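You operate a simulated robot arm through the tools that you are given. There is no shell and no other tool. Be economical: measure what you need, move in short steps, check, and stop when the job is done.

The job below is to be done with a simulated two-armed robot. You get a single attempt, and the scene is never put back.

## Task
Set the target to the weight on the card in the small rack, then start up and feed the lanes.
Fine: free the stop button, press reset, then press feed once.

Only the result counts: the job must be done as asked and must still hold three seconds after the hand-in. Knocking over, shifting, dropping, spilling or breaking anything else fails it.

## Robot
Two 7-joint arms with fingered hands on one trunk, on a base that drives. Base frame: it is fixed to the floor where the robot stands at the start and does not move with it; the origin is under the middle of the robot, x ahead of it, y to its left, z up; the surface under the hand at the start is at about z = 750. Lengths are in mm, angles in rad, forces in N, time in s.
The left shoulder is at the start at [139, 125, 1179], the right one opposite. With the tool pointing down near the work surface each hand reaches from about 100 to 880 mm from the robot's upright axis, wherever it stands, measured 20 degrees to its own side. Places, roughly: lane eight button [500, 300, 900]; lane five button [500, 700, 900]; lane four button [500, 800, 900]; lane one button [500, 1200, 900]; lane seven button [500, 400, 900]; lane six button [500, 600, 900]; lane three button [500, 900, 900]; lane two button [500, 1100, 900]; weigher check key [800, -300, 1100]; weigher clear key [800, -400, 1100]; weigher drain key [700, -300, 1200]; weigher dump key [700, -200, 1100]; weigher feed key [600, -100, 1100]; weigher next key [700, -200, 1100]; weigher reset key [800, -300, 1200]; weigher screen [800, -200, 1300]. Payload 3.7 kg a hand.
Tool frame (each hand has its own): the origin (TCP) lies between the finger pads and is the grasp point; the fingertips stand 25 mm ahead of it; z points along the fingers, y is the line along which they close. The gripper opens to 88 mm. The gripper's body begins 29 mm behind the TCP. The gripper is a hand of 5 fingers: y runs from the thumb to the fingers, the wrist lies at [-13, -97, -162] in the tool frame, and closing takes about 1.5 s.
Orientation is that of the tool frame in the base frame, as a unit quaternion [w, x, y, z]. With the fingers straight down and the wrist toward the robot, the tool's x, y and z point along [0, 1, 0], [1, 0, 0] and [0, 0, -1] of the base frame.

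## Interface
- The arms move only by the tool jog_arm. It takes "left_commands", "right_commands" or both (then of equal length, played together; a hand with none holds still); each is a list of rows, each an object (a shift or turn left out is 0, a gripper value left out holds the last) with "angular": the turn, a rotation vector about the tool's x, y, z in units of 6 degrees (1.0 is 6 degrees), a list of three; "slide": the shift along the tool's x, y, z in units of 30 mm (1.0 is 30 mm), a list of three. In form: [{"angular": [wx, wy, wz], "slide": [dx, dy, dz]}, ...]. A call has 1 to 10 rows; each row shifts and turns the commanded pose from where the row before left it, along the tool's axes as they then stand. "left_gripper" and "right_gripper" are, for a hand that has rows, the finger opening in mm, from 0 to 88, set as the call begins (left out, the last holds). A call with a number of a shift or a turn outside -1 to 1 is refused whole. A row lasts 0.2 s, in which the tool goes at most 50 mm and 0.15 rad; a call with a longer step from one row to the next is refused whole, and so is a gripper value outside its range. A pose out of reach is approached as far as the arm can. The call stops where the force on the tool passes 40 N (or 10 N more than at its start, if that is more) or the arm is blocked; 0.2 s more then pass. Each finger travels about 45 mm/s and halts on what it meets, pressing with about 25 N; the grip force reading is that of the motor and also rises with nothing between the fingers. The clock runs only during rows and for 0.2 s after the last one: add rows that do not move to give the fingers time. It gives the time, the measured TCP pose, the force on the tool (base axes), the opening and the grip force at its end, in the units of the frame above (readings bear some noise), with the torque about the TCP (base axes, N m) and any sound that the robot's microphone picked up.
- Cameras (640 x 400 px; columns grow to the right, rows downward): "scene" is now at [240.9, -10.1, 1356.7]; the picture's right is [-0.02, -1.00, 0.00], its down [-0.05, 0.00, -1.00] and it looks along [1.00, -0.02, -0.05] (base axes); focal length 214 px, centre (320, 200). "left" rides on the left gripper at [-59, -79, -105] in its tool frame; the picture's right is [-0.73, -0.32, 0.61], its down [0.62, -0.68, 0.38] and it looks along [0.29, 0.66, 0.70] (tool axes); focal length 234 px, centre (320, 200). "right" rides on the right gripper at [59, -79, -105] in its tool frame; the picture's right is [-0.73, 0.32, -0.61], its down [-0.62, -0.68, 0.38] and it looks along [-0.29, 0.66, 0.70] (tool axes); focal length 234 px, centre (320, 200). There is no depth. A picture from a camera that has moved, and an enlarged one, comes with that camera's place and axes in the base frame and with its lens. The place of the scene camera against the robot may be out by one fixed shift of up to 18 mm in any direction.
- grab_frame(camera): a new picture of that camera. No time passes.
- lift_body(by): slides the trunk up (or, below 0, down) by that many mm; the arms and the scene camera ride with it, the base frame stays. It gives what a move gives, with no picture.
- base_move(legs): drives the robot by 1 to 6 legs, each [ahead, left, turn to the left] in mm, mm and rad, along the robot's own axes; the way and the turn of a leg run together, so that a leg with both is an arc; at most 1500 mm and 3.142 rad a leg. The arms and the cameras ride along, it lands a little off, and it stops where it bumps. It gives what a move gives.
- curl_fingers(index, middle, ring, little, thumb_bend, thumb_turn, hand): sets how far each is bent, from 0 (flat) to 1 (curled in); at 0.3 the hand is open as for a grip, at 0.7 the pads meet at the TCP. One left out holds its place. A second passes; each finger stops where it meets its share of the squeeze, and holds until it gets a number again. A gripper value or a shape takes the hand back. It gives what a move gives, with no picture; readings hold the bend of each and the force on index, middle, ring, little, thumb and palm. thumb_turn goes from beside the hand (0) to across from the fingers (1), as for a grip.
- hand_shape(shape, hand): the hand has 5 fingers and takes this shape, open, in about a second: jaw (thumb against the fingers, like two jaws); tri (thumb and two fingers); tip (a fingertip pinch); poke (one finger out to press); point (the index stretched); flat (the hand flat); cup (the hand cupped); fist (a fist). The gripper value then closes the fingers along that shape, each until it touches; the sizes above hold for jaw. It gives what a move gives, with no picture.
- head_to(pan, tilt): turns the head with the scene camera to pan (to the left, within 1.396 rad either way) and tilt (down, from -0.506 to 1.204), counted from straight ahead of the robot. It gives what a move gives.
- enlarge(camera, box): a new picture of the part [left, top, right, bottom] of that camera's present view, enlarged. No time passes.
- sign_off(): hands the job in; it is judged then, once.

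Go step by step. Nothing tells you exact positions but the pictures and the camera data: compare them with the known pose of the tool, close in by small moves and look again before you grip or let go. The budget is 120 turns and 88 pictures, counting those below and the enlarged ones. Unless the task says otherwise, let go and move clear before handing in, and close with one line.

The tools are called after "Request:" by a JSON object that holds its "name" and its "arguments". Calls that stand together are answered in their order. jog_arm: Moves the arms, as the interface text tells. Its arguments: {"type":"object","properties":{"left_commands":{"type":"array","items":{"type":"object","properties":{"angular":{"type":"array","items":{"type":"number"}},"slide":{"type":"array","items":{"type":"number"}}}}},"left_gripper":{"type":"number"},"right_commands":{"type":"array","items":{"type":"object","properties":{"angular":{"type":"array","items":{"type":"number"}},"slide":{"type":"array","items":{"type":"number"}}}}},"right_gripper":{"type":"number"}},"required":[]} The other tools are called the same way: lift_body (by) slides the trunk up or down; hand_shape (shape, hand) gives the hand a shape; curl_fingers (index, middle, ring, little, thumb_bend, thumb_turn, hand) moves the fingers one by one; base_move (legs) drives the base; head_to (pan, tilt) turns the head that bears the scene camera; grab_frame (camera) takes a picture; enlarge (camera, box) takes an enlarged picture of a part of a camera's view; sign_off () hands the job in.

At the start:

```text
time: 0.0
left_tcp_pos: [430.2, -36.1, 1397.1]
left_tool_rot: [-0.001, 0.707, 0.707, 0.0]
left_contact_force: [-0.3, -0.2, -0.1]
left_torque: [0.01, -0.02, -0.02]
left_finger_gap: 87.6
left_grip_force: 0.0
left_shape: jaw
left_bend: [0.3, 0.3, 0.3, 0.3, 0.3, 0.98]
left_finger forces: [0.0, 0.0, 0.0, 0.1, 0.1, 0.0]
right_tcp_pos: [423.7, -420.9, 1349.5]
right_tool_rot: [0.0, 0.707, 0.707, 0.0]
right_contact_force: [-0.4, 0.4, -0.5]
right_torque: [-0.03, -0.05, 0.02]
right_finger_gap: 87.6
right_grip_force: 0.1
right_shape: jaw
right_bend: [0.3, 0.3, 0.3, 0.3, 0.3, 0.98]
right_finger forces: [0.1, 0.1, 0.0, 0.0, 0.0, 0.0]
trunk travel left (down, up): [-200.0, 215.0]
robot x, y, heading: [-1.0, -2.4, -0.001]
head pan, tilt: [-0.019, 0.047]
```

scene: 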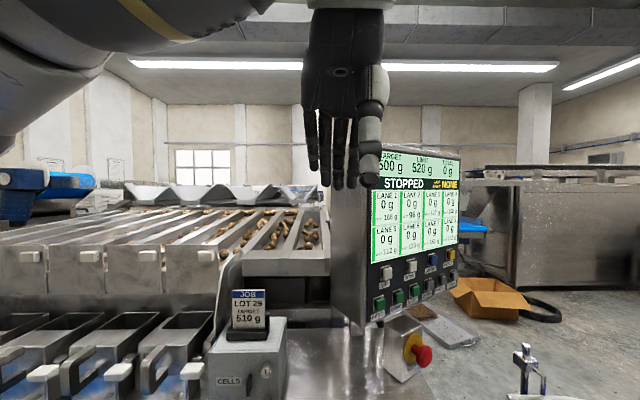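
right: 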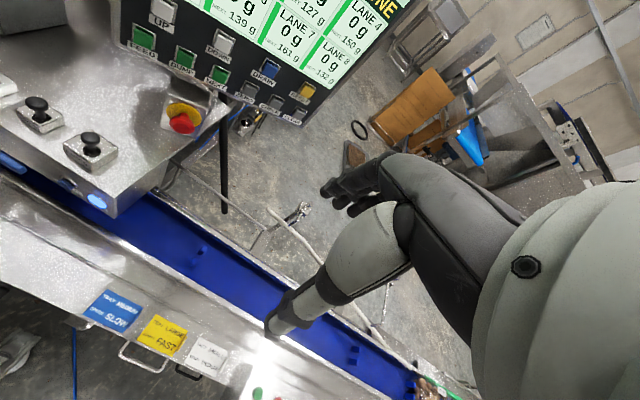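
left: 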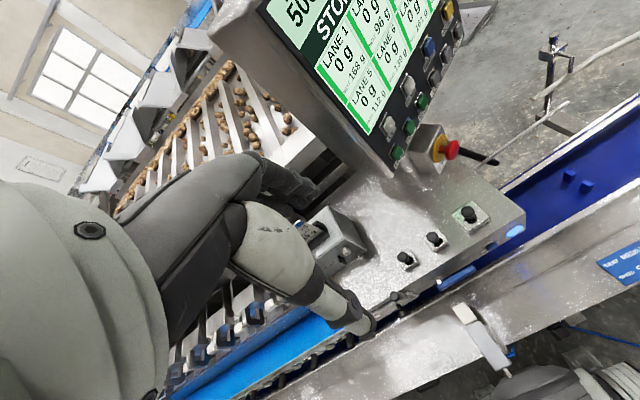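

The screen shows target 500 g and STOPPED, and the card in the small rack appears to read 510 g. I'll zoom in on the card and on the panel.

Request:
{"name": "enlarge", "arguments": {"camera": "scene", "box": [200, 270, 300, 400]}}

Request:
{"name": "enlarge", "arguments": {"camera": "scene", "box": [340, 140, 480, 390]}}

Request:
{"name": "enlarge", "arguments": {"camera": "right", "box": [100, 0, 420, 180]}}

```text
3.08 times, centred on (250, 335) of scene
camera zoom: at [240.9, -10.1, 1356.7], right [-0.02, -1.0, 0.0], down [-0.05, 0.0, -1.0], along [1.0, -0.02, -0.05], focal length 660 px, centre (535, -215)
```

zoom: 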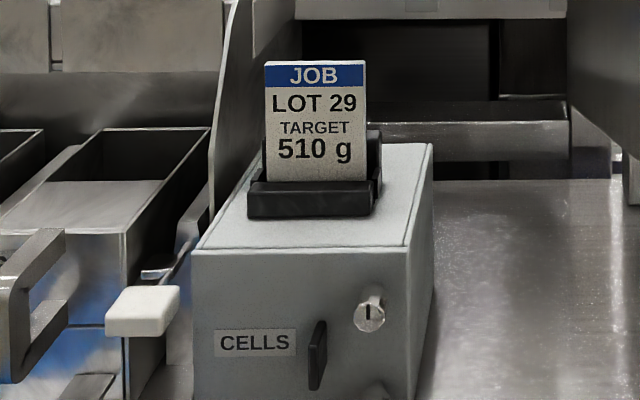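

```text
1.60 times, centred on (410, 265) of scene
camera zoom: at [240.9, -10.1, 1356.7], right [-0.02, -1.0, 0.0], down [-0.05, 0.0, -1.0], along [1.0, -0.02, -0.05], focal length 343 px, centre (176, 96)
```

zoom: 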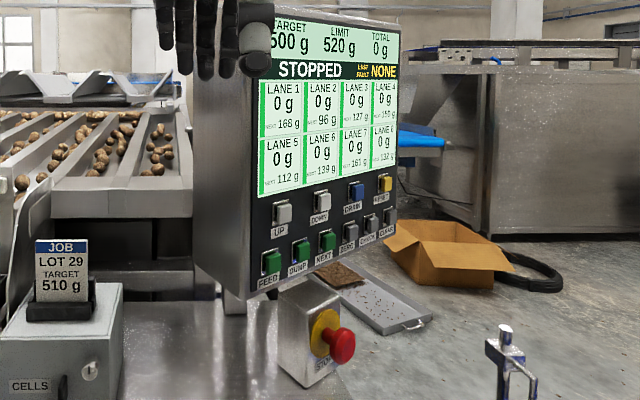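

```text
2.00 times, centred on (260, 90) of right
camera zoom: at [345.0, -361.8, 1455.3], right [0.32, -0.73, 0.61], down [-0.68, -0.62, -0.38], along [0.66, -0.29, -0.7], focal length 468 px, centre (440, 420)
```

zoom: 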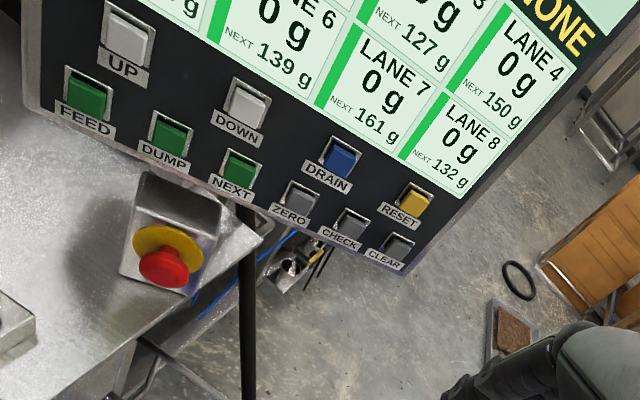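

The card reads 510 g. The keys sit on a near-vertical panel facing (-0.88, -0.48), with UP at about (651, -148, 1210). I'll put the right hand in the poke shape and start turning it toward the panel.

Request:
{"name": "hand_shape", "arguments": {"hand": "right", "shape": "poke"}}

Request:
{"name": "jog_arm", "arguments": {"right_commands": [{"angular": [-1, 0, 0]}, {"angular": [-1, 0, 0]}, {"angular": [-1, 0, 0]}, {"angular": [-1, 0, 0]}, {"angular": [-1, 0, 0]}, {"angular": [-1, 0, 0]}, {"angular": [-1, 0, 0]}, {"angular": [-1, 0, 0]}, {"angular": [-1, 0, 0]}, {"angular": [-1, 0, 0]}], "left_commands": [{"slide": [1, 0, 0]}, {"slide": [1, 0, 0]}, {"slide": [1, 0, 0]}, {"slide": [1, 0, 0]}, {"slide": [1, 0, 0]}, {"slide": [1, 0, 0]}, {}, {}, {}, {}]}}

```text
time: 0.9
left_tcp_pos: [430.8, -36.8, 1396.3]
left_tool_rot: [0.0, 0.707, 0.707, 0.0]
left_contact_force: [0.5, 0.1, -0.6]
left_torque: [0.04, 0.03, 0.01]
left_finger_gap: 87.5
left_grip_force: 0.0
left_shape: jaw
left_bend: [0.3, 0.3, 0.3, 0.3, 0.3, 0.98]
left_finger forces: [0.1, 0.0, 0.1, 0.0, 0.1, 0.0]
right_tcp_pos: [423.6, -421.0, 1350.3]
right_tool_rot: [0.0, 0.707, 0.707, 0.0]
right_contact_force: [-0.4, 0.4, 0.4]
right_torque: [-0.03, -0.01, 0.01]
right_finger_gap: 0.1
right_grip_force: 0.0
right_shape: poke
right_bend: [0.7, 0.7, 0.99, 0.99, 1.0, 1.0]
right_finger forces: [0.0, 0.1, 0.0, 0.0, 0.0, 0.0]
trunk travel left (down, up): [-200.0, 215.0]
robot x, y, heading: [-0.2, 3.8, 0.001]
head pan, tilt: [-0.019, 0.047]
```

```text
time: 3.1
left_tcp_pos: [429.0, 144.7, 1396.0]
left_tool_rot: [-0.001, 0.707, 0.707, 0.0]
left_contact_force: [0.4, 0.1, -0.4]
left_torque: [0.0, 0.0, -0.01]
left_finger_gap: 87.8
left_grip_force: 0.1
left_shape: jaw
left_bend: [0.3, 0.3, 0.3, 0.3, 0.3, 0.98]
left_finger forces: [0.1, 0.0, 0.0, 0.0, 0.0, 0.1]
right_tcp_pos: [423.7, -420.7, 1350.1]
right_tool_rot: [0.354, 0.612, 0.612, 0.353]
right_contact_force: [-1.0, -0.5, -0.6]
right_torque: [-0.01, -0.01, -0.02]
right_finger_gap: 0.0
right_grip_force: 0.1
right_shape: poke
right_bend: [0.7, 0.7, 0.99, 0.99, 1.0, 1.0]
right_finger forces: [0.0, 0.0, 0.0, 0.1, 0.0, 0.0]
trunk travel left (down, up): [-200.0, 215.0]
robot x, y, heading: [1.4, 3.0, -0.002]
head pan, tilt: [-0.019, 0.047]
```

Turning is going smoothly. I'll finish the turn and then look.

Request:
{"name": "jog_arm", "arguments": {"right_commands": [{"angular": [-1, 0, 0]}, {"angular": [-1, 0, 0]}, {"angular": [-1, 0, 0]}, {"angular": [-1, 0, 0]}, {"angular": [-1, 0, 0]}, {"angular": [0, 1, 0]}, {"angular": [0, 1, 0]}, {"angular": [0, 1, 0]}, {"angular": [0, 1, 0]}, {"angular": [0, 0.75, 0]}]}}

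Request:
{"name": "grab_frame", "arguments": {"camera": "scene"}}

Request:
{"name": "grab_frame", "arguments": {"camera": "right"}}

```text
time: 5.3
left_tcp_pos: [428.3, 144.5, 1396.1]
left_tool_rot: [-0.001, 0.707, 0.707, 0.0]
left_contact_force: [0.0, -0.3, 0.6]
left_torque: [0.01, 0.01, 0.0]
left_finger_gap: 87.5
left_grip_force: 0.0
left_shape: jaw
left_bend: [0.3, 0.3, 0.3, 0.3, 0.3, 0.98]
left_finger forces: [0.0, 0.1, 0.0, 0.1, 0.0, 0.0]
right_tcp_pos: [423.1, -421.9, 1350.6]
right_tool_rot: [0.361, 0.361, 0.608, 0.608]
right_contact_force: [0.5, 0.1, 0.4]
right_torque: [0.03, 0.02, -0.05]
right_finger_gap: 0.0
right_grip_force: 0.0
right_shape: poke
right_bend: [0.7, 0.7, 0.99, 0.99, 1.0, 1.0]
right_finger forces: [0.0, 0.0, 0.0, 0.0, 0.0, 0.1]
trunk travel left (down, up): [-200.0, 215.0]
robot x, y, heading: [-4.0, -1.4, 0.002]
head pan, tilt: [-0.019, 0.047]
```

```text
81 pictures are left
camera scene: at [241.0, -10.2, 1356.7], right [-0.02, -1.0, 0.0], down [-0.05, 0.0, -1.0], along [1.0, -0.02, -0.05], focal length 214 px, centre (320, 200)
```

scene: 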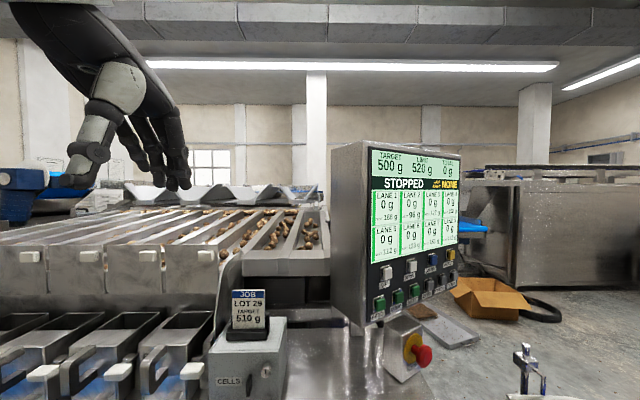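

```text
80 pictures are left
camera right: at [303.7, -418.9, 1271.3], right [-0.19, -0.93, 0.32], down [0.64, -0.36, -0.68], along [0.75, 0.08, 0.66], focal length 234 px, centre (320, 200)
```

right: 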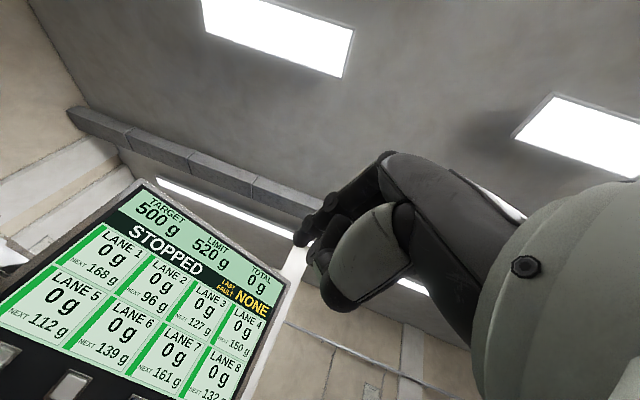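

The poke fingertip lies about 25 mm ahead of the TCP, as expected. Next I line up in front of the UP key, at a standoff.

Request:
{"name": "jog_arm", "arguments": {"right_commands": [{"slide": [0.88, -0.93, 0]}, {"slide": [0.88, -0.93, 0]}, {"slide": [0.88, -0.93, 0]}, {"slide": [0.88, -0.93, 0]}, {"slide": [0.88, -0.93, 0]}, {"slide": [0, 0, 1]}, {"slide": [0, 0, 1]}, {"slide": [0, 0, 1]}, {"slide": [0, 0, 1]}, {"slide": [0, 0, 1]}]}}

Request:
{"name": "grab_frame", "arguments": {"camera": "scene"}}

Request:
{"name": "grab_frame", "arguments": {"camera": "right"}}

```text
time: 7.5
left_tcp_pos: [428.0, 143.7, 1395.8]
left_tool_rot: [0.0, 0.707, 0.708, 0.0]
left_contact_force: [-1.1, 1.4, 0.6]
left_torque: [-0.01, -0.01, -0.01]
left_finger_gap: 87.7
left_grip_force: 0.1
left_shape: jaw
left_bend: [0.3, 0.3, 0.3, 0.3, 0.3, 0.98]
left_finger forces: [0.0, 0.0, 0.0, 0.0, 0.0, 0.0]
right_tcp_pos: [504.8, -261.5, 1203.8]
right_tool_rot: [0.362, 0.362, 0.608, 0.607]
right_contact_force: [0.4, 0.1, -0.3]
right_torque: [-0.01, 0.02, 0.01]
right_finger_gap: 0.0
right_grip_force: 0.2
right_shape: poke
right_bend: [0.7, 0.7, 0.99, 0.99, 1.0, 1.0]
right_finger forces: [0.0, 0.1, 0.0, 0.0, 0.0, 0.0]
right hand out of reach, approached as far as the arm can: row 4, 5
trunk travel left (down, up): [-200.0, 215.0]
robot x, y, heading: [1.6, 0.8, -0.003]
head pan, tilt: [-0.019, 0.047]
```

```text
79 pictures are left
camera scene: at [241.3, -10.1, 1356.6], right [-0.02, -1.0, 0.0], down [-0.05, 0.0, -1.0], along [1.0, -0.02, -0.05], focal length 214 px, centre (320, 200)
```

scene: 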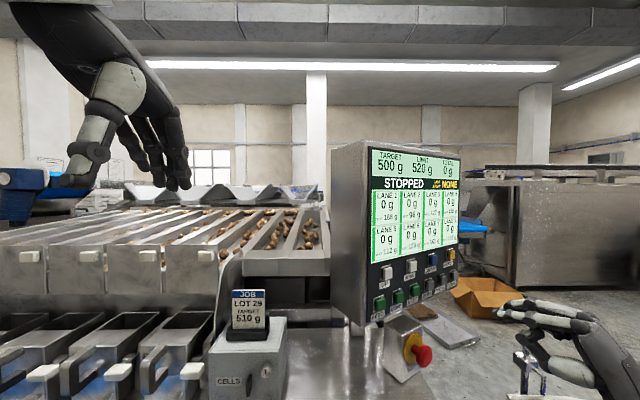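

```text
78 pictures are left
camera right: at [384.9, -259.1, 1125.4], right [-0.19, -0.93, 0.32], down [0.63, -0.37, -0.68], along [0.75, 0.08, 0.66], focal length 234 px, centre (320, 200)
```

right: 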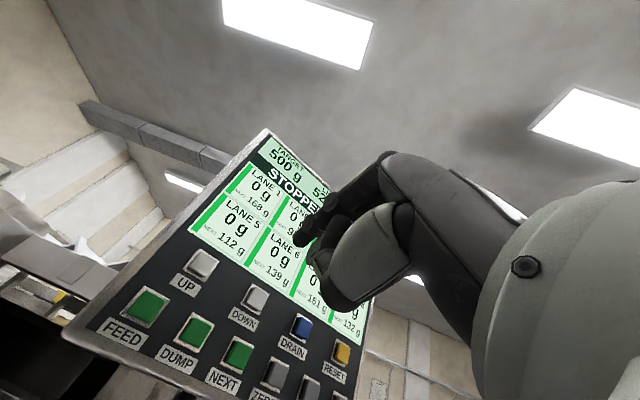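

The keys triangulate to UP ≈ (656, -142, 1209), RESET ≈ (770, -343, 1207) and FEED ≈ (649, -125, 1151). I'll move closer to UP.

Request:
{"name": "jog_arm", "arguments": {"right_commands": [{"slide": [0, 0, 1]}, {"slide": [0, 0, 1]}, {"slide": [0, 0, 1]}, {}]}}

```text
time: 8.5
left_tcp_pos: [426.9, 145.2, 1394.6]
left_tool_rot: [0.0, 0.707, 0.707, 0.0]
left_contact_force: [0.0, 0.0, -0.2]
left_torque: [0.01, 0.0, 0.03]
left_finger_gap: 87.6
left_grip_force: 0.1
left_shape: jaw
left_bend: [0.3, 0.3, 0.3, 0.3, 0.3, 0.98]
left_finger forces: [0.0, 0.1, 0.1, 0.0, 0.1, 0.1]
right_tcp_pos: [584.6, -219.0, 1203.3]
right_tool_rot: [0.361, 0.362, 0.608, 0.608]
right_contact_force: [0.5, 0.6, 0.4]
right_torque: [-0.01, 0.02, 0.0]
right_finger_gap: 0.0
right_grip_force: 0.1
right_shape: poke
right_bend: [0.7, 0.7, 0.99, 0.99, 1.0, 1.0]
right_finger forces: [0.0, 0.1, 0.1, 0.0, 0.0, 0.0]
trunk travel left (down, up): [-200.0, 215.0]
robot x, y, heading: [-0.8, -2.5, 0.002]
head pan, tilt: [-0.019, 0.047]
```

Request:
{"name": "jog_arm", "arguments": {"right_commands": [{"slide": [0.55, 0.1, 0.5]}, {"slide": [0.55, 0.1, 0.5]}, {}]}}

Request:
{"name": "grab_frame", "arguments": {"camera": "right"}}

Request:
{"name": "grab_frame", "arguments": {"camera": "scene"}}

```text
time: 9.3
left_tcp_pos: [428.0, 143.8, 1395.2]
left_tool_rot: [0.0, 0.707, 0.707, 0.0]
left_contact_force: [-0.1, -0.4, -0.7]
left_torque: [0.02, 0.0, -0.03]
left_finger_gap: 87.7
left_grip_force: 0.0
left_shape: jaw
left_bend: [0.3, 0.3, 0.3, 0.3, 0.3, 0.98]
left_finger forces: [0.0, 0.0, 0.0, 0.0, 0.0, 0.1]
right_tcp_pos: [596.0, -174.3, 1208.3]
right_tool_rot: [0.361, 0.361, 0.608, 0.608]
right_contact_force: [-0.6, -0.7, -0.1]
right_torque: [0.04, -0.02, 0.0]
right_finger_gap: 0.0
right_grip_force: 0.1
right_shape: poke
right_bend: [0.7, 0.7, 0.99, 0.99, 1.0, 1.0]
right_finger forces: [0.0, 0.0, 0.0, 0.0, 0.0, 0.1]
trunk travel left (down, up): [-200.0, 215.0]
robot x, y, heading: [-1.9, -1.4, -0.001]
head pan, tilt: [-0.019, 0.047]
```

```text
77 pictures are left
camera right: at [475.6, -171.6, 1130.0], right [-0.19, -0.93, 0.32], down [0.63, -0.36, -0.68], along [0.75, 0.08, 0.66], focal length 234 px, centre (320, 200)
```

right: 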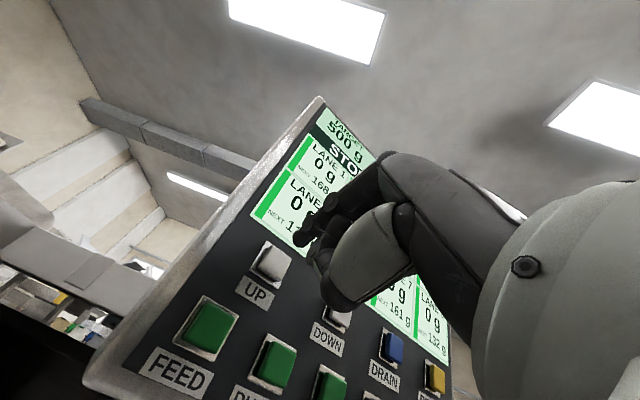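

```text
76 pictures are left
camera scene: at [240.8, -10.4, 1356.8], right [-0.02, -1.0, 0.0], down [-0.05, 0.0, -1.0], along [1.0, -0.02, -0.05], focal length 214 px, centre (320, 200)
```

scene: 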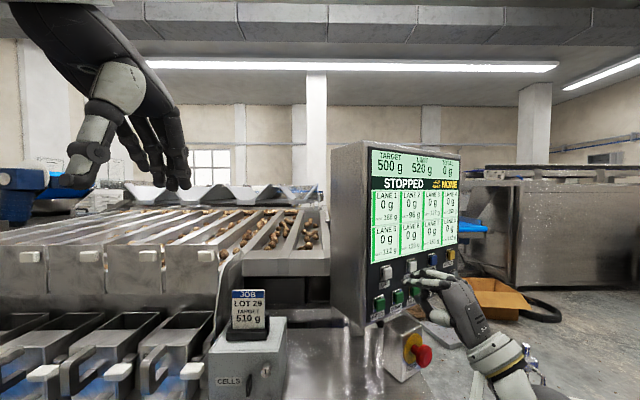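

The fingertip is lined up with UP, about 45 mm away. I'll approach it in small steps.

Request:
{"name": "jog_arm", "arguments": {"right_commands": [{"slide": [0.08, -0.05, 0.6]}, {"slide": [0, -0.05, 0.6]}, {}]}}

Request:
{"name": "grab_frame", "arguments": {"camera": "right"}}

Request:
{"name": "enlarge", "arguments": {"camera": "scene", "box": [350, 200, 510, 330]}}

```text
time: 10.1
left_tcp_pos: [427.8, 144.1, 1395.0]
left_tool_rot: [-0.001, 0.707, 0.708, 0.0]
left_contact_force: [0.0, -0.4, -0.4]
left_torque: [-0.02, -0.02, 0.03]
left_finger_gap: 87.6
left_grip_force: 0.0
left_shape: jaw
left_bend: [0.3, 0.3, 0.3, 0.3, 0.3, 0.98]
left_finger forces: [0.1, 0.0, 0.0, 0.0, 0.1, 0.0]
right_tcp_pos: [626.0, -156.0, 1206.8]
right_tool_rot: [0.362, 0.361, 0.608, 0.608]
right_contact_force: [-0.5, 0.0, 0.8]
right_torque: [-0.02, 0.0, 0.04]
right_finger_gap: 0.1
right_grip_force: 0.1
right_shape: poke
right_bend: [0.7, 0.7, 0.99, 0.99, 1.0, 1.0]
right_finger forces: [0.1, 0.0, 0.0, 0.0, 0.0, 0.0]
trunk travel left (down, up): [-200.0, 215.0]
robot x, y, heading: [-0.2, -4.0, 0.003]
head pan, tilt: [-0.019, 0.047]
```

```text
75 pictures are left
camera right: at [506.5, -153.4, 1127.7], right [-0.19, -0.93, 0.32], down [0.63, -0.37, -0.68], along [0.75, 0.08, 0.66], focal length 234 px, centre (320, 200)
```

right: 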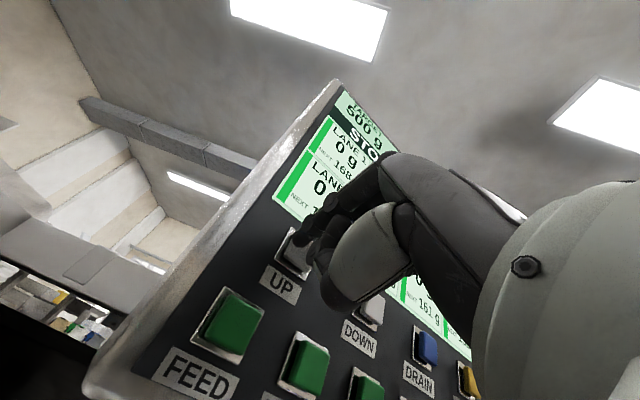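

```text
3.08 times, centred on (430, 265) of scene
camera zoom: at [240.7, -10.1, 1356.8], right [-0.02, -1.0, 0.0], down [-0.05, 0.0, -1.0], along [1.0, -0.02, -0.05], focal length 660 px, centre (-18, 0)
```

zoom: 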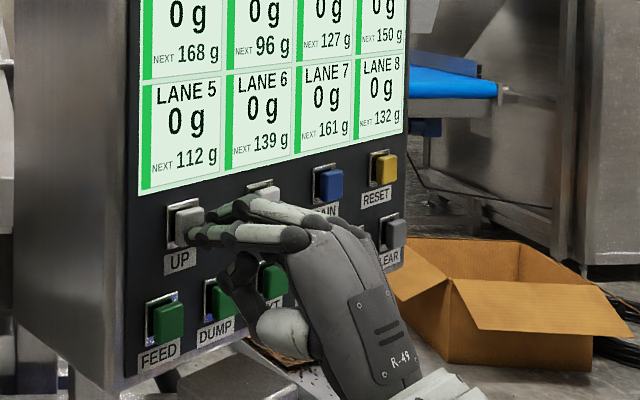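

Request:
{"name": "jog_arm", "arguments": {"right_commands": [{"slide": [0.1, 0, 0.15]}, {"slide": [0, 0, 0.15]}, {"slide": [0, 0, 0.1]}, {}]}}

Request:
{"name": "enlarge", "arguments": {"camera": "scene", "box": [350, 140, 510, 330]}}

```text
time: 11.1
left_tcp_pos: [425.8, 142.7, 1395.7]
left_tool_rot: [0.0, 0.707, 0.707, 0.0]
left_contact_force: [0.9, 0.4, 0.3]
left_torque: [0.01, 0.04, 0.03]
left_finger_gap: 87.6
left_grip_force: 0.1
left_shape: jaw
left_bend: [0.3, 0.3, 0.3, 0.3, 0.3, 0.98]
left_finger forces: [0.0, 0.0, 0.0, 0.0, 0.0, 0.1]
right_tcp_pos: [632.5, -148.2, 1208.8]
right_tool_rot: [0.362, 0.361, 0.607, 0.608]
right_contact_force: [-10.9, -4.2, -0.7]
right_torque: [-0.02, 0.07, -0.12]
right_finger_gap: 0.0
right_grip_force: 0.0
right_shape: poke
right_bend: [0.7, 0.7, 0.99, 0.99, 1.0, 1.0]
right_finger forces: [0.1, 12.3, 0.0, 0.1, 0.0, 0.0]
trunk travel left (down, up): [-200.0, 215.0]
robot x, y, heading: [1.8, 3.3, -0.002]
head pan, tilt: [-0.019, 0.047]
heard: click
```

```text
2.11 times, centred on (430, 235) of scene
camera zoom: at [238.9, -11.1, 1357.1], right [-0.02, -1.0, 0.0], down [-0.05, 0.0, -1.0], along [1.0, -0.02, -0.05], focal length 452 px, centre (88, 126)
```

zoom: 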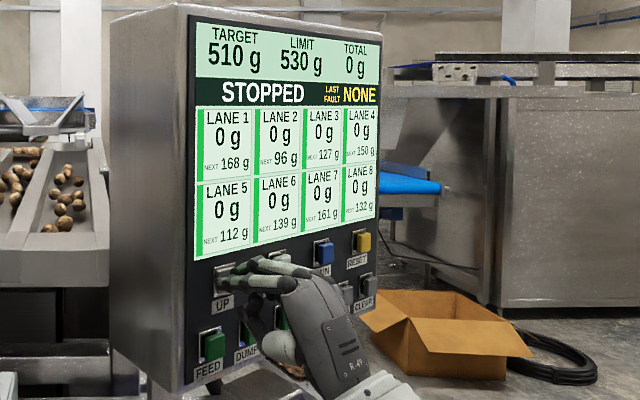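

Target now shows 510 g after one click. I'll retract straight back.

Request:
{"name": "jog_arm", "arguments": {"right_commands": [{"slide": [0, 0, -1]}, {"slide": [0, 0, -1]}, {"slide": [0, 0, -1]}, {}]}}

Request:
{"name": "grab_frame", "arguments": {"camera": "scene"}}

Request:
{"name": "enlarge", "arguments": {"camera": "scene", "box": [370, 300, 450, 390]}}

```text
time: 12.1
left_tcp_pos: [428.8, 143.8, 1394.9]
left_tool_rot: [-0.001, 0.707, 0.707, 0.0]
left_contact_force: [0.1, 0.0, -0.1]
left_torque: [0.01, 0.0, -0.06]
left_finger_gap: 87.6
left_grip_force: 0.0
left_shape: jaw
left_bend: [0.3, 0.3, 0.3, 0.3, 0.3, 0.98]
left_finger forces: [0.0, 0.1, 0.0, 0.0, 0.0, 0.0]
right_tcp_pos: [555.3, -190.4, 1204.5]
right_tool_rot: [0.361, 0.361, 0.608, 0.608]
right_contact_force: [0.2, 0.7, 0.1]
right_torque: [-0.02, 0.01, 0.0]
right_finger_gap: 0.0
right_grip_force: 0.1
right_shape: poke
right_bend: [0.7, 0.7, 0.99, 0.99, 1.0, 1.0]
right_finger forces: [0.0, 0.0, 0.0, 0.0, 0.0, 0.0]
trunk travel left (down, up): [-200.0, 215.0]
robot x, y, heading: [-3.6, 0.5, 0.002]
head pan, tilt: [-0.019, 0.047]
```

```text
72 pictures are left
camera scene: at [241.3, -9.8, 1356.6], right [-0.02, -1.0, 0.0], down [-0.05, 0.0, -1.0], along [1.0, -0.02, -0.05], focal length 214 px, centre (320, 200)
```

scene: 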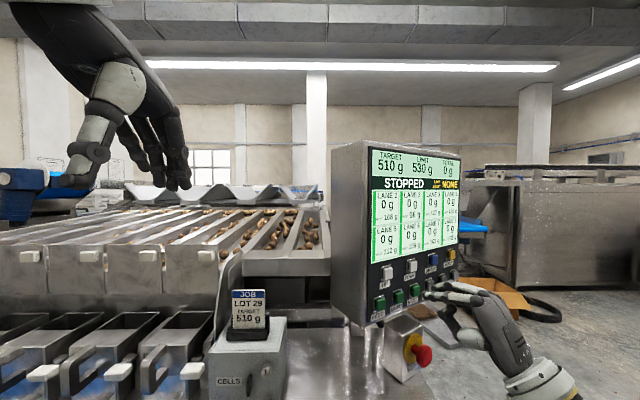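

```text
4.44 times, centred on (410, 345) of scene
camera zoom: at [241.3, -9.8, 1356.6], right [-0.02, -1.0, 0.0], down [-0.05, 0.0, -1.0], along [1.0, -0.02, -0.05], focal length 953 px, centre (-80, -444)
```

zoom: 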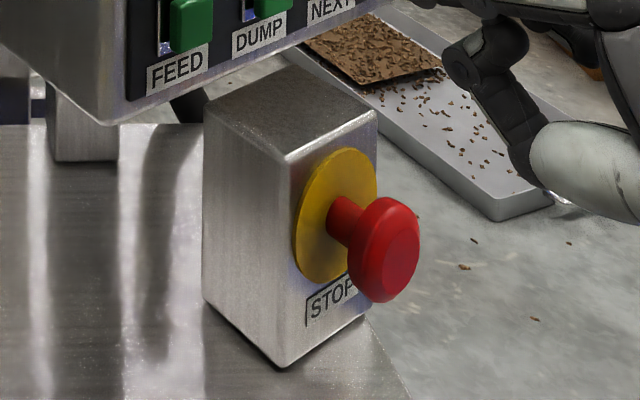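

The stop knob is a red mushroom head around (642, -215, 1053), on a box that faces the same way as the panel. I'll roll the hand so the thumb and fingers straddle it sideways, with the wrist to the right and clear of the table, then look from the hand camera.

Request:
{"name": "jog_arm", "arguments": {"right_commands": [{"angular": [0, 0, -1], "slide": [0, 0, -0.5]}, {"angular": [0, 0, -1], "slide": [0, 0, -0.5]}, {"angular": [0, 0, -1], "slide": [0, 0, -0.5]}, {"angular": [0, 0, -1]}, {"angular": [0, 0, -1]}, {"angular": [0, 0, -1]}, {"angular": [0, 0, -1]}, {"angular": [0, 0, -1]}, {"angular": [0, 0, -1]}, {"angular": [0, 0, -1]}]}}

Request:
{"name": "jog_arm", "arguments": {"right_commands": [{"angular": [0, 0, -1]}, {"angular": [0, 0, -1]}, {"angular": [0, 0, -1]}, {"angular": [0, 0, -1]}, {"angular": [0, 0, -1]}, {}]}}

Request:
{"name": "hand_shape", "arguments": {"hand": "right", "shape": "tri"}}

Request:
{"name": "grab_frame", "arguments": {"camera": "right"}}

Request:
{"name": "grab_frame", "arguments": {"camera": "scene"}}

```text
time: 14.3
left_tcp_pos: [427.0, 146.0, 1395.3]
left_tool_rot: [0.0, 0.707, 0.708, 0.0]
left_contact_force: [-0.3, 0.2, 0.8]
left_torque: [0.0, 0.03, 0.01]
left_finger_gap: 87.4
left_grip_force: 0.0
left_shape: jaw
left_bend: [0.3, 0.3, 0.3, 0.3, 0.3, 0.98]
left_finger forces: [0.0, 0.0, 0.1, 0.0, 0.1, 0.1]
right_tcp_pos: [516.7, -211.8, 1206.5]
right_tool_rot: [0.617, 0.009, 0.707, 0.345]
right_contact_force: [-0.4, 0.8, -1.0]
right_torque: [-0.02, 0.01, 0.01]
right_finger_gap: 0.0
right_grip_force: 0.1
right_shape: poke
right_bend: [0.7, 0.7, 0.99, 0.99, 1.0, 1.0]
right_finger forces: [0.0, 0.1, 0.0, 0.0, 0.0, 0.0]
trunk travel left (down, up): [-200.0, 215.0]
robot x, y, heading: [2.0, 1.8, 0.002]
head pan, tilt: [-0.019, 0.047]
```

```text
time: 15.7
left_tcp_pos: [427.3, 143.7, 1395.4]
left_tool_rot: [0.0, 0.707, 0.707, -0.001]
left_contact_force: [0.4, 0.1, 0.2]
left_torque: [-0.02, -0.03, -0.02]
left_finger_gap: 87.6
left_grip_force: 0.0
left_shape: jaw
left_bend: [0.3, 0.3, 0.3, 0.3, 0.3, 0.98]
left_finger forces: [0.0, 0.1, 0.1, 0.0, 0.1, 0.0]
right_tcp_pos: [516.3, -210.7, 1205.7]
right_tool_rot: [0.685, -0.175, 0.685, 0.174]
right_contact_force: [-0.1, 0.2, -1.0]
right_torque: [-0.02, -0.02, -0.01]
right_finger_gap: 0.1
right_grip_force: 0.0
right_shape: poke
right_bend: [0.7, 0.7, 0.99, 0.99, 1.0, 1.0]
right_finger forces: [0.1, 0.1, 0.1, 0.1, 0.1, 0.0]
trunk travel left (down, up): [-200.0, 215.0]
robot x, y, heading: [0.3, 2.0, -0.006]
head pan, tilt: [-0.019, 0.047]
```

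```text
time: 16.6
left_tcp_pos: [427.1, 145.4, 1396.2]
left_tool_rot: [0.0, 0.707, 0.707, 0.001]
left_contact_force: [-0.2, 0.1, 0.0]
left_torque: [0.01, 0.03, -0.03]
left_finger_gap: 87.7
left_grip_force: 0.0
left_shape: jaw
left_bend: [0.3, 0.3, 0.3, 0.3, 0.3, 0.98]
left_finger forces: [0.0, 0.1, 0.0, 0.0, 0.0, 0.1]
right_tcp_pos: [516.0, -211.6, 1206.1]
right_tool_rot: [0.686, -0.174, 0.685, 0.174]
right_contact_force: [-0.6, 0.1, 0.0]
right_torque: [-0.01, 0.01, -0.02]
right_finger_gap: 88.0
right_grip_force: 0.0
right_shape: tri
right_bend: [0.3, 0.3, 0.99, 0.99, 0.3, 0.98]
right_finger forces: [0.1, 0.0, 0.0, 0.0, 0.0, 0.0]
trunk travel left (down, up): [-200.0, 215.0]
robot x, y, heading: [2.1, -0.1, -0.002]
head pan, tilt: [-0.019, 0.047]
```

```text
70 pictures are left
camera right: at [461.6, -329.6, 1147.8], right [-0.69, -0.01, 0.73], down [0.66, -0.42, 0.62], along [0.3, 0.91, 0.29], focal length 234 px, centre (320, 200)
```

right: 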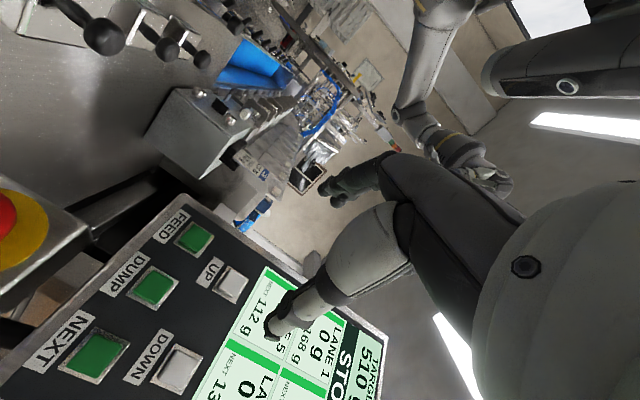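

```text
69 pictures are left
camera scene: at [240.9, -10.1, 1356.7], right [-0.02, -1.0, 0.0], down [-0.05, 0.0, -1.0], along [1.0, -0.02, -0.05], focal length 214 px, centre (320, 200)
```

scene: 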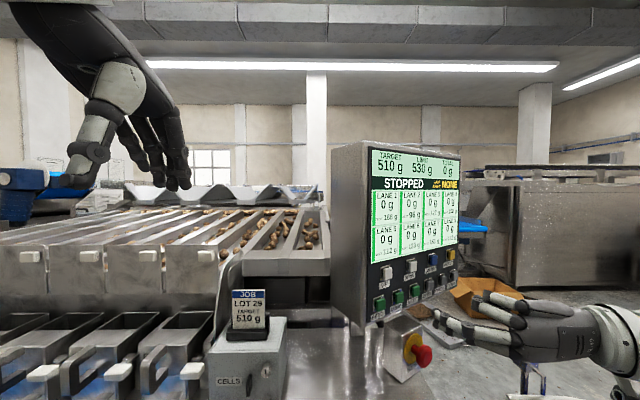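

Request:
{"name": "jog_arm", "arguments": {"right_commands": [{"slide": [0.85, -0.42, 0]}, {"slide": [0.85, -0.42, 0]}, {"slide": [0.85, -0.42, 0]}, {"slide": [0.85, -0.42, 0]}, {"slide": [0.85, -0.42, 0]}, {}]}}

Request:
{"name": "grab_frame", "arguments": {"camera": "right"}}

Request:
{"name": "grab_frame", "arguments": {"camera": "scene"}}

```text
time: 18.0
left_tcp_pos: [428.1, 144.6, 1396.6]
left_tool_rot: [-0.001, 0.707, 0.707, 0.0]
left_contact_force: [0.3, -0.6, -0.3]
left_torque: [0.03, 0.01, -0.01]
left_finger_gap: 87.6
left_grip_force: 0.1
left_shape: jaw
left_bend: [0.3, 0.3, 0.3, 0.3, 0.3, 0.98]
left_finger forces: [0.1, 0.1, 0.0, 0.0, 0.0, 0.0]
right_tcp_pos: [545.0, -266.7, 1077.9]
right_tool_rot: [0.686, -0.174, 0.685, 0.174]
right_contact_force: [-0.5, 0.0, -0.2]
right_torque: [-0.01, -0.02, 0.03]
right_finger_gap: 88.0
right_grip_force: 0.0
right_shape: tri
right_bend: [0.3, 0.3, 0.99, 0.99, 0.3, 0.98]
right_finger forces: [0.0, 0.0, 0.0, 0.0, 0.0, 0.0]
trunk travel left (down, up): [-200.0, 215.0]
robot x, y, heading: [-1.7, -3.0, 0.002]
head pan, tilt: [-0.019, 0.047]
```

```text
68 pictures are left
camera right: at [490.3, -385.2, 1019.0], right [-0.69, -0.01, 0.73], down [0.66, -0.41, 0.62], along [0.3, 0.91, 0.29], focal length 234 px, centre (320, 200)
```

right: 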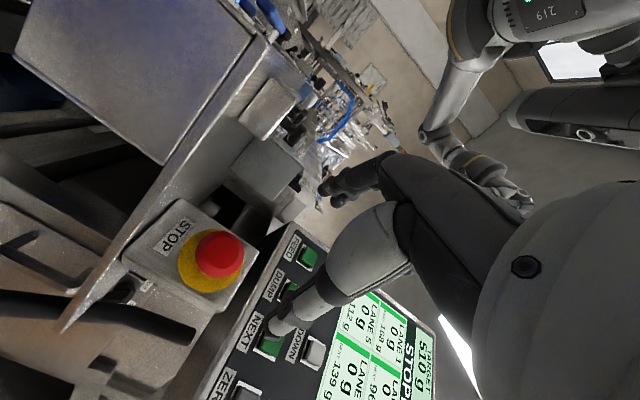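

```text
67 pictures are left
camera scene: at [240.6, -9.9, 1356.8], right [-0.02, -1.0, 0.0], down [-0.05, 0.0, -1.0], along [1.0, -0.02, -0.05], focal length 214 px, centre (320, 200)
```

scene: 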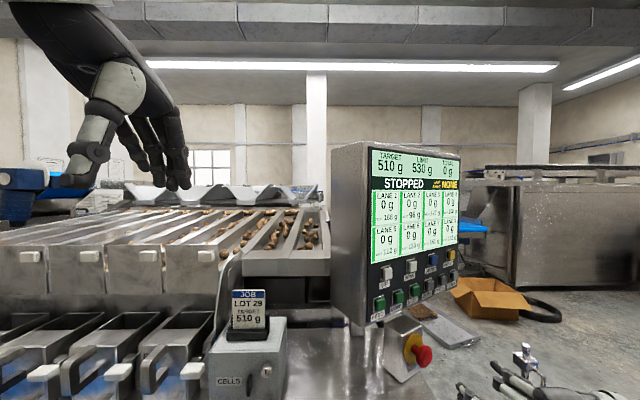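

The knob's front centre is at about (650, -211, 1047). I'll lower the hand to its height and close half the distance.

Request:
{"name": "jog_arm", "arguments": {"right_commands": [{"slide": [0.5, 0, 0]}, {"slide": [0.5, 0, 0]}, {"slide": [0, 0, 1]}, {"slide": [0, 0, 0.8]}, {}]}}

Request:
{"name": "grab_frame", "arguments": {"camera": "right"}}

Request:
{"name": "grab_frame", "arguments": {"camera": "scene"}}

```text
time: 19.2
left_tcp_pos: [428.6, 144.3, 1395.5]
left_tool_rot: [0.0, 0.708, 0.707, 0.001]
left_contact_force: [0.5, 0.0, -0.3]
left_torque: [-0.03, 0.01, 0.0]
left_finger_gap: 87.8
left_grip_force: 0.0
left_shape: jaw
left_bend: [0.3, 0.3, 0.3, 0.3, 0.3, 0.98]
left_finger forces: [0.0, 0.0, 0.0, 0.0, 0.1, 0.0]
right_tcp_pos: [592.8, -241.3, 1050.0]
right_tool_rot: [0.685, -0.173, 0.685, 0.175]
right_contact_force: [0.3, -0.4, 0.2]
right_torque: [0.02, -0.03, 0.0]
right_finger_gap: 88.0
right_grip_force: 0.0
right_shape: tri
right_bend: [0.3, 0.3, 0.99, 0.99, 0.3, 0.98]
right_finger forces: [0.0, 0.1, 0.0, 0.0, 0.0, 0.0]
trunk travel left (down, up): [-200.0, 215.0]
robot x, y, heading: [1.3, 0.0, -0.002]
head pan, tilt: [-0.019, 0.047]
```

```text
66 pictures are left
camera right: at [539.0, -359.9, 990.7], right [-0.69, -0.01, 0.73], down [0.66, -0.42, 0.62], along [0.3, 0.91, 0.29], focal length 234 px, centre (320, 200)
```

right: 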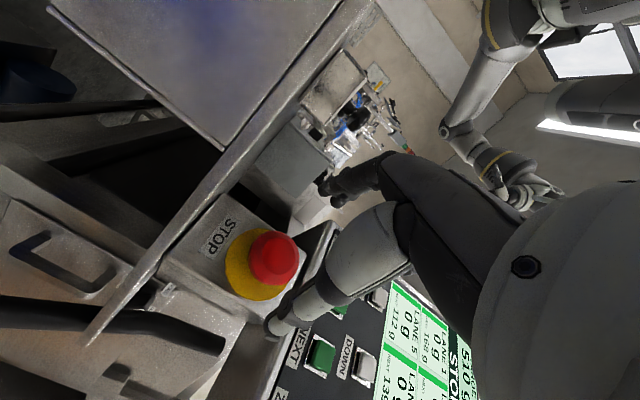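

```text
65 pictures are left
camera scene: at [240.6, -10.2, 1356.8], right [-0.02, -1.0, 0.0], down [-0.05, 0.0, -1.0], along [1.0, -0.02, -0.05], focal length 214 px, centre (320, 200)
```

scene: 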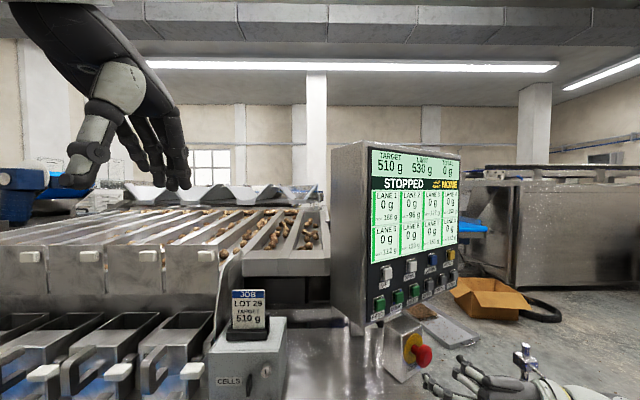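

Request:
{"name": "jog_arm", "arguments": {"right_commands": [{"slide": [0.08, 0, 0.9]}, {"slide": [0, 0, 0.6]}, {"slide": [0, 0, 0.4]}, {}]}}

Request:
{"name": "grab_frame", "arguments": {"camera": "right"}}

Request:
{"name": "enlarge", "arguments": {"camera": "scene", "box": [370, 300, 490, 400]}}

```text
time: 20.2
left_tcp_pos: [427.5, 144.1, 1396.2]
left_tool_rot: [0.001, 0.707, 0.707, 0.0]
left_contact_force: [-0.3, 0.2, 0.2]
left_torque: [0.0, -0.03, -0.03]
left_finger_gap: 87.4
left_grip_force: 0.0
left_shape: jaw
left_bend: [0.3, 0.3, 0.3, 0.3, 0.3, 0.98]
left_finger forces: [0.0, 0.0, 0.0, 0.0, 0.0, 0.0]
right_tcp_pos: [642.8, -214.2, 1047.2]
right_tool_rot: [0.685, -0.174, 0.685, 0.174]
right_contact_force: [-0.5, -0.8, 0.3]
right_torque: [-0.01, 0.05, -0.02]
right_finger_gap: 87.6
right_grip_force: 0.0
right_shape: tri
right_bend: [0.3, 0.3, 0.99, 0.99, 0.3, 0.98]
right_finger forces: [0.1, 0.0, 0.1, 0.0, 0.0, 0.0]
trunk travel left (down, up): [-200.0, 215.0]
robot x, y, heading: [-0.3, 4.3, 0.001]
head pan, tilt: [-0.019, 0.047]
```

```text
64 pictures are left
camera right: at [588.9, -332.2, 988.3], right [-0.69, -0.01, 0.73], down [0.66, -0.42, 0.62], along [0.3, 0.91, 0.29], focal length 234 px, centre (320, 200)
```

right: 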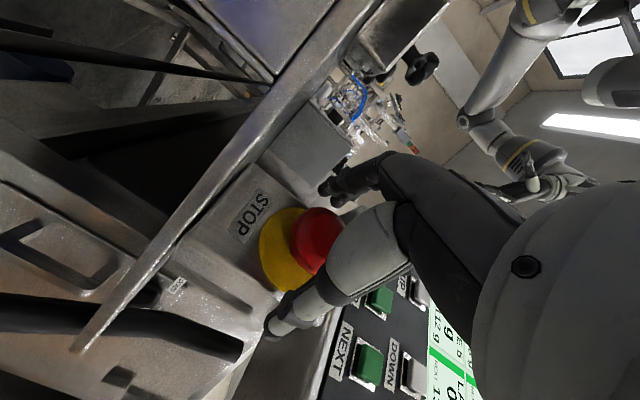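

```text
4.00 times, centred on (430, 350) of scene
camera zoom: at [240.6, -10.3, 1356.8], right [-0.02, -1.0, 0.0], down [-0.05, 0.0, -1.0], along [1.0, -0.02, -0.05], focal length 858 px, centre (-120, -400)
```

zoom: 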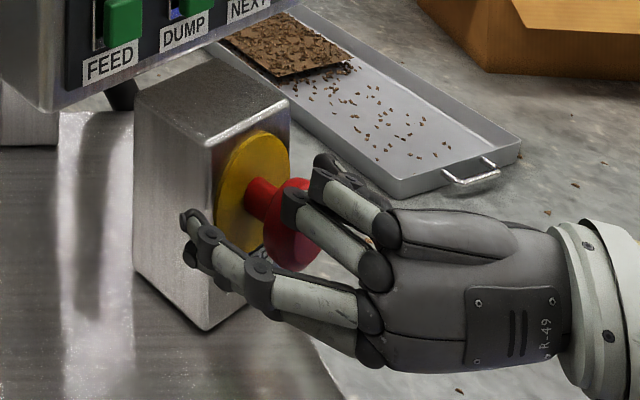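

The fingers and thumb straddle the knob. I'll close on it.

Request:
{"name": "jog_arm", "arguments": {"right_gripper": 0, "right_commands": [{}, {}, {}, {}, {}, {}, {}, {}]}}

Request:
{"name": "grab_frame", "arguments": {"camera": "right"}}

Request:
{"name": "enlarge", "arguments": {"camera": "scene", "box": [370, 300, 490, 400]}}

```text
time: 22.0
left_tcp_pos: [428.5, 145.0, 1395.6]
left_tool_rot: [0.0, 0.707, 0.707, 0.0]
left_contact_force: [-0.2, -0.4, 0.0]
left_torque: [0.01, 0.01, 0.01]
left_finger_gap: 87.5
left_grip_force: 0.1
left_shape: jaw
left_bend: [0.3, 0.3, 0.3, 0.3, 0.3, 0.98]
left_finger forces: [0.1, 0.0, 0.0, 0.0, 0.1, 0.0]
right_tcp_pos: [642.9, -214.5, 1046.1]
right_tool_rot: [0.685, -0.174, 0.686, 0.174]
right_contact_force: [3.1, -0.5, 2.9]
right_torque: [-0.01, -0.01, 0.32]
right_finger_gap: 23.6
right_grip_force: 24.8
right_shape: tri
right_bend: [0.74, 0.71, 1.0, 1.0, 0.76, 1.0]
right_finger forces: [11.2, 10.1, 0.0, 0.1, 23.0, 0.1]
trunk travel left (down, up): [-200.0, 215.0]
robot x, y, heading: [2.9, 0.5, -0.004]
head pan, tilt: [-0.019, 0.047]
```

```text
62 pictures are left
camera right: at [589.0, -332.6, 988.4], right [-0.69, -0.01, 0.73], down [0.66, -0.42, 0.62], along [0.3, 0.91, 0.29], focal length 234 px, centre (320, 200)
```

right: 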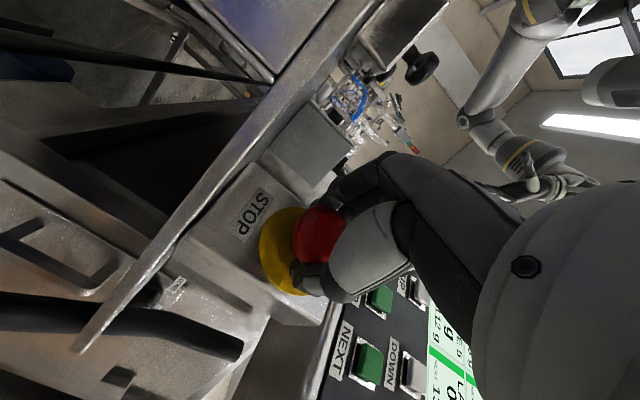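

```text
4.00 times, centred on (430, 350) of scene
camera zoom: at [241.0, -10.3, 1356.7], right [-0.02, -1.0, 0.0], down [-0.05, 0.0, -1.0], along [1.0, -0.02, -0.05], focal length 858 px, centre (-120, -400)
```

zoom: 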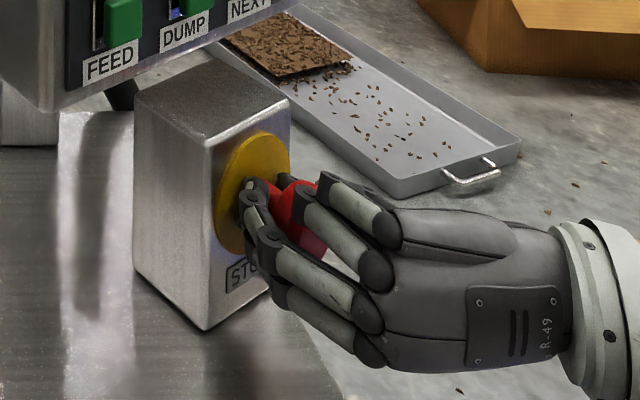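

The knob is gripped. I'll twist it clockwise.

Request:
{"name": "jog_arm", "arguments": {"right_commands": [{"angular": [0, 0, 1]}, {"angular": [0, 0, 1]}, {"angular": [0, 0, 1]}, {"angular": [0, 0, 1]}, {"angular": [0, 0, 1]}, {"angular": [0, 0, 1]}, {"angular": [0, 0, 1]}, {}]}}

Request:
{"name": "grab_frame", "arguments": {"camera": "scene"}}

Request:
{"name": "enlarge", "arguments": {"camera": "scene", "box": [370, 300, 490, 400]}}

```text
time: 23.8
left_tcp_pos: [427.0, 143.7, 1397.7]
left_tool_rot: [0.0, 0.706, 0.708, 0.001]
left_contact_force: [0.4, 0.7, 1.3]
left_torque: [0.01, -0.02, -0.02]
left_finger_gap: 87.6
left_grip_force: 0.1
left_shape: jaw
left_bend: [0.3, 0.3, 0.3, 0.3, 0.3, 0.98]
left_finger forces: [0.1, 0.1, 0.0, 0.0, 0.0, 0.0]
right_tcp_pos: [642.1, -216.8, 1048.0]
right_tool_rot: [0.578, 0.085, 0.701, 0.408]
right_contact_force: [1.7, -7.9, 8.9]
right_torque: [-0.26, -0.17, 0.3]
right_finger_gap: 21.1
right_grip_force: 24.7
right_shape: tri
right_bend: [0.74, 0.72, 1.0, 1.0, 0.77, 1.0]
right_finger forces: [13.8, 10.0, 0.1, 0.1, 25.9, 0.0]
trunk travel left (down, up): [-200.0, 215.0]
robot x, y, heading: [-1.9, -0.6, 0.006]
head pan, tilt: [-0.019, 0.047]
```

```text
60 pictures are left
camera scene: at [240.2, -11.1, 1357.0], right [-0.02, -1.0, 0.0], down [-0.05, 0.0, -1.0], along [1.0, -0.02, -0.05], focal length 214 px, centre (320, 200)
```

scene: 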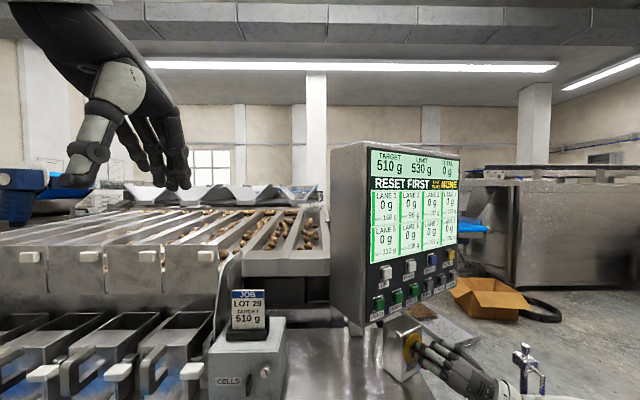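

```text
4.00 times, centred on (430, 350) of scene
camera zoom: at [240.2, -11.1, 1357.0], right [-0.02, -1.0, 0.0], down [-0.05, 0.0, -1.0], along [1.0, -0.02, -0.05], focal length 858 px, centre (-120, -400)
```

zoom: 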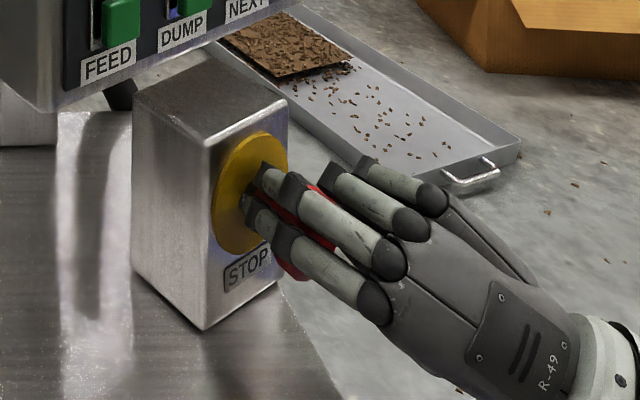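

The screen now reads "RESET FIRST", so the stop is free. I'll open the hand and back straight out.

Request:
{"name": "jog_arm", "arguments": {"right_gripper": 88, "right_commands": [{}, {}, {}, {}, {}, {}, {}]}}

Request:
{"name": "jog_arm", "arguments": {"right_commands": [{"slide": [0, 0, -0.5]}, {"slide": [0, 0, -1]}, {"slide": [0, 0, -1]}, {"slide": [0, 0, -1]}, {"slide": [0, 0, -1]}, {}]}}

Request:
{"name": "enlarge", "arguments": {"camera": "scene", "box": [350, 140, 590, 400]}}

```text
time: 25.4
left_tcp_pos: [429.0, 143.9, 1395.4]
left_tool_rot: [-0.001, 0.707, 0.707, -0.001]
left_contact_force: [0.2, 0.8, -0.9]
left_torque: [0.0, -0.01, 0.0]
left_finger_gap: 87.5
left_grip_force: 0.0
left_shape: jaw
left_bend: [0.3, 0.3, 0.3, 0.3, 0.3, 0.98]
left_finger forces: [0.0, 0.0, 0.0, 0.0, 0.0, 0.1]
right_tcp_pos: [642.5, -214.4, 1046.8]
right_tool_rot: [0.577, 0.083, 0.702, 0.408]
right_contact_force: [-0.4, 1.0, -0.1]
right_torque: [-0.02, 0.05, 0.02]
right_finger_gap: 87.7
right_grip_force: 0.0
right_shape: tri
right_bend: [0.3, 0.3, 0.99, 0.99, 0.3, 0.98]
right_finger forces: [0.0, 0.0, 0.0, 0.0, 0.0, 0.0]
trunk travel left (down, up): [-200.0, 215.0]
robot x, y, heading: [-2.3, 1.1, 0.001]
head pan, tilt: [-0.019, 0.047]
```

```text
time: 26.8
left_tcp_pos: [428.6, 143.6, 1395.4]
left_tool_rot: [-0.002, 0.707, 0.707, 0.0]
left_contact_force: [-0.4, 0.4, 0.6]
left_torque: [0.02, -0.02, 0.02]
left_finger_gap: 87.7
left_grip_force: 0.0
left_shape: jaw
left_bend: [0.3, 0.3, 0.3, 0.3, 0.3, 0.98]
left_finger forces: [0.0, 0.1, 0.0, 0.0, 0.0, 0.0]
right_tcp_pos: [525.4, -278.4, 1045.6]
right_tool_rot: [0.578, 0.083, 0.702, 0.408]
right_contact_force: [0.0, 0.6, 1.1]
right_torque: [-0.05, -0.01, 0.0]
right_finger_gap: 87.4
right_grip_force: 0.2
right_shape: tri
right_bend: [0.3, 0.3, 0.99, 0.99, 0.3, 0.98]
right_finger forces: [0.0, 0.0, 0.0, 0.0, 0.0, 0.1]
trunk travel left (down, up): [-200.0, 215.0]
robot x, y, heading: [0.5, 0.3, 0.003]
head pan, tilt: [-0.019, 0.047]
```

```text
1.54 times, centred on (470, 270) of scene
camera zoom: at [241.4, -10.0, 1356.6], right [-0.02, -1.0, 0.0], down [-0.05, 0.0, -1.0], along [1.0, -0.02, -0.05], focal length 330 px, centre (89, 92)
```

zoom: 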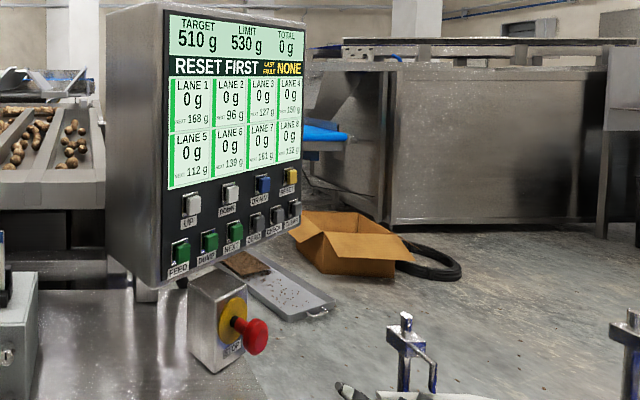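

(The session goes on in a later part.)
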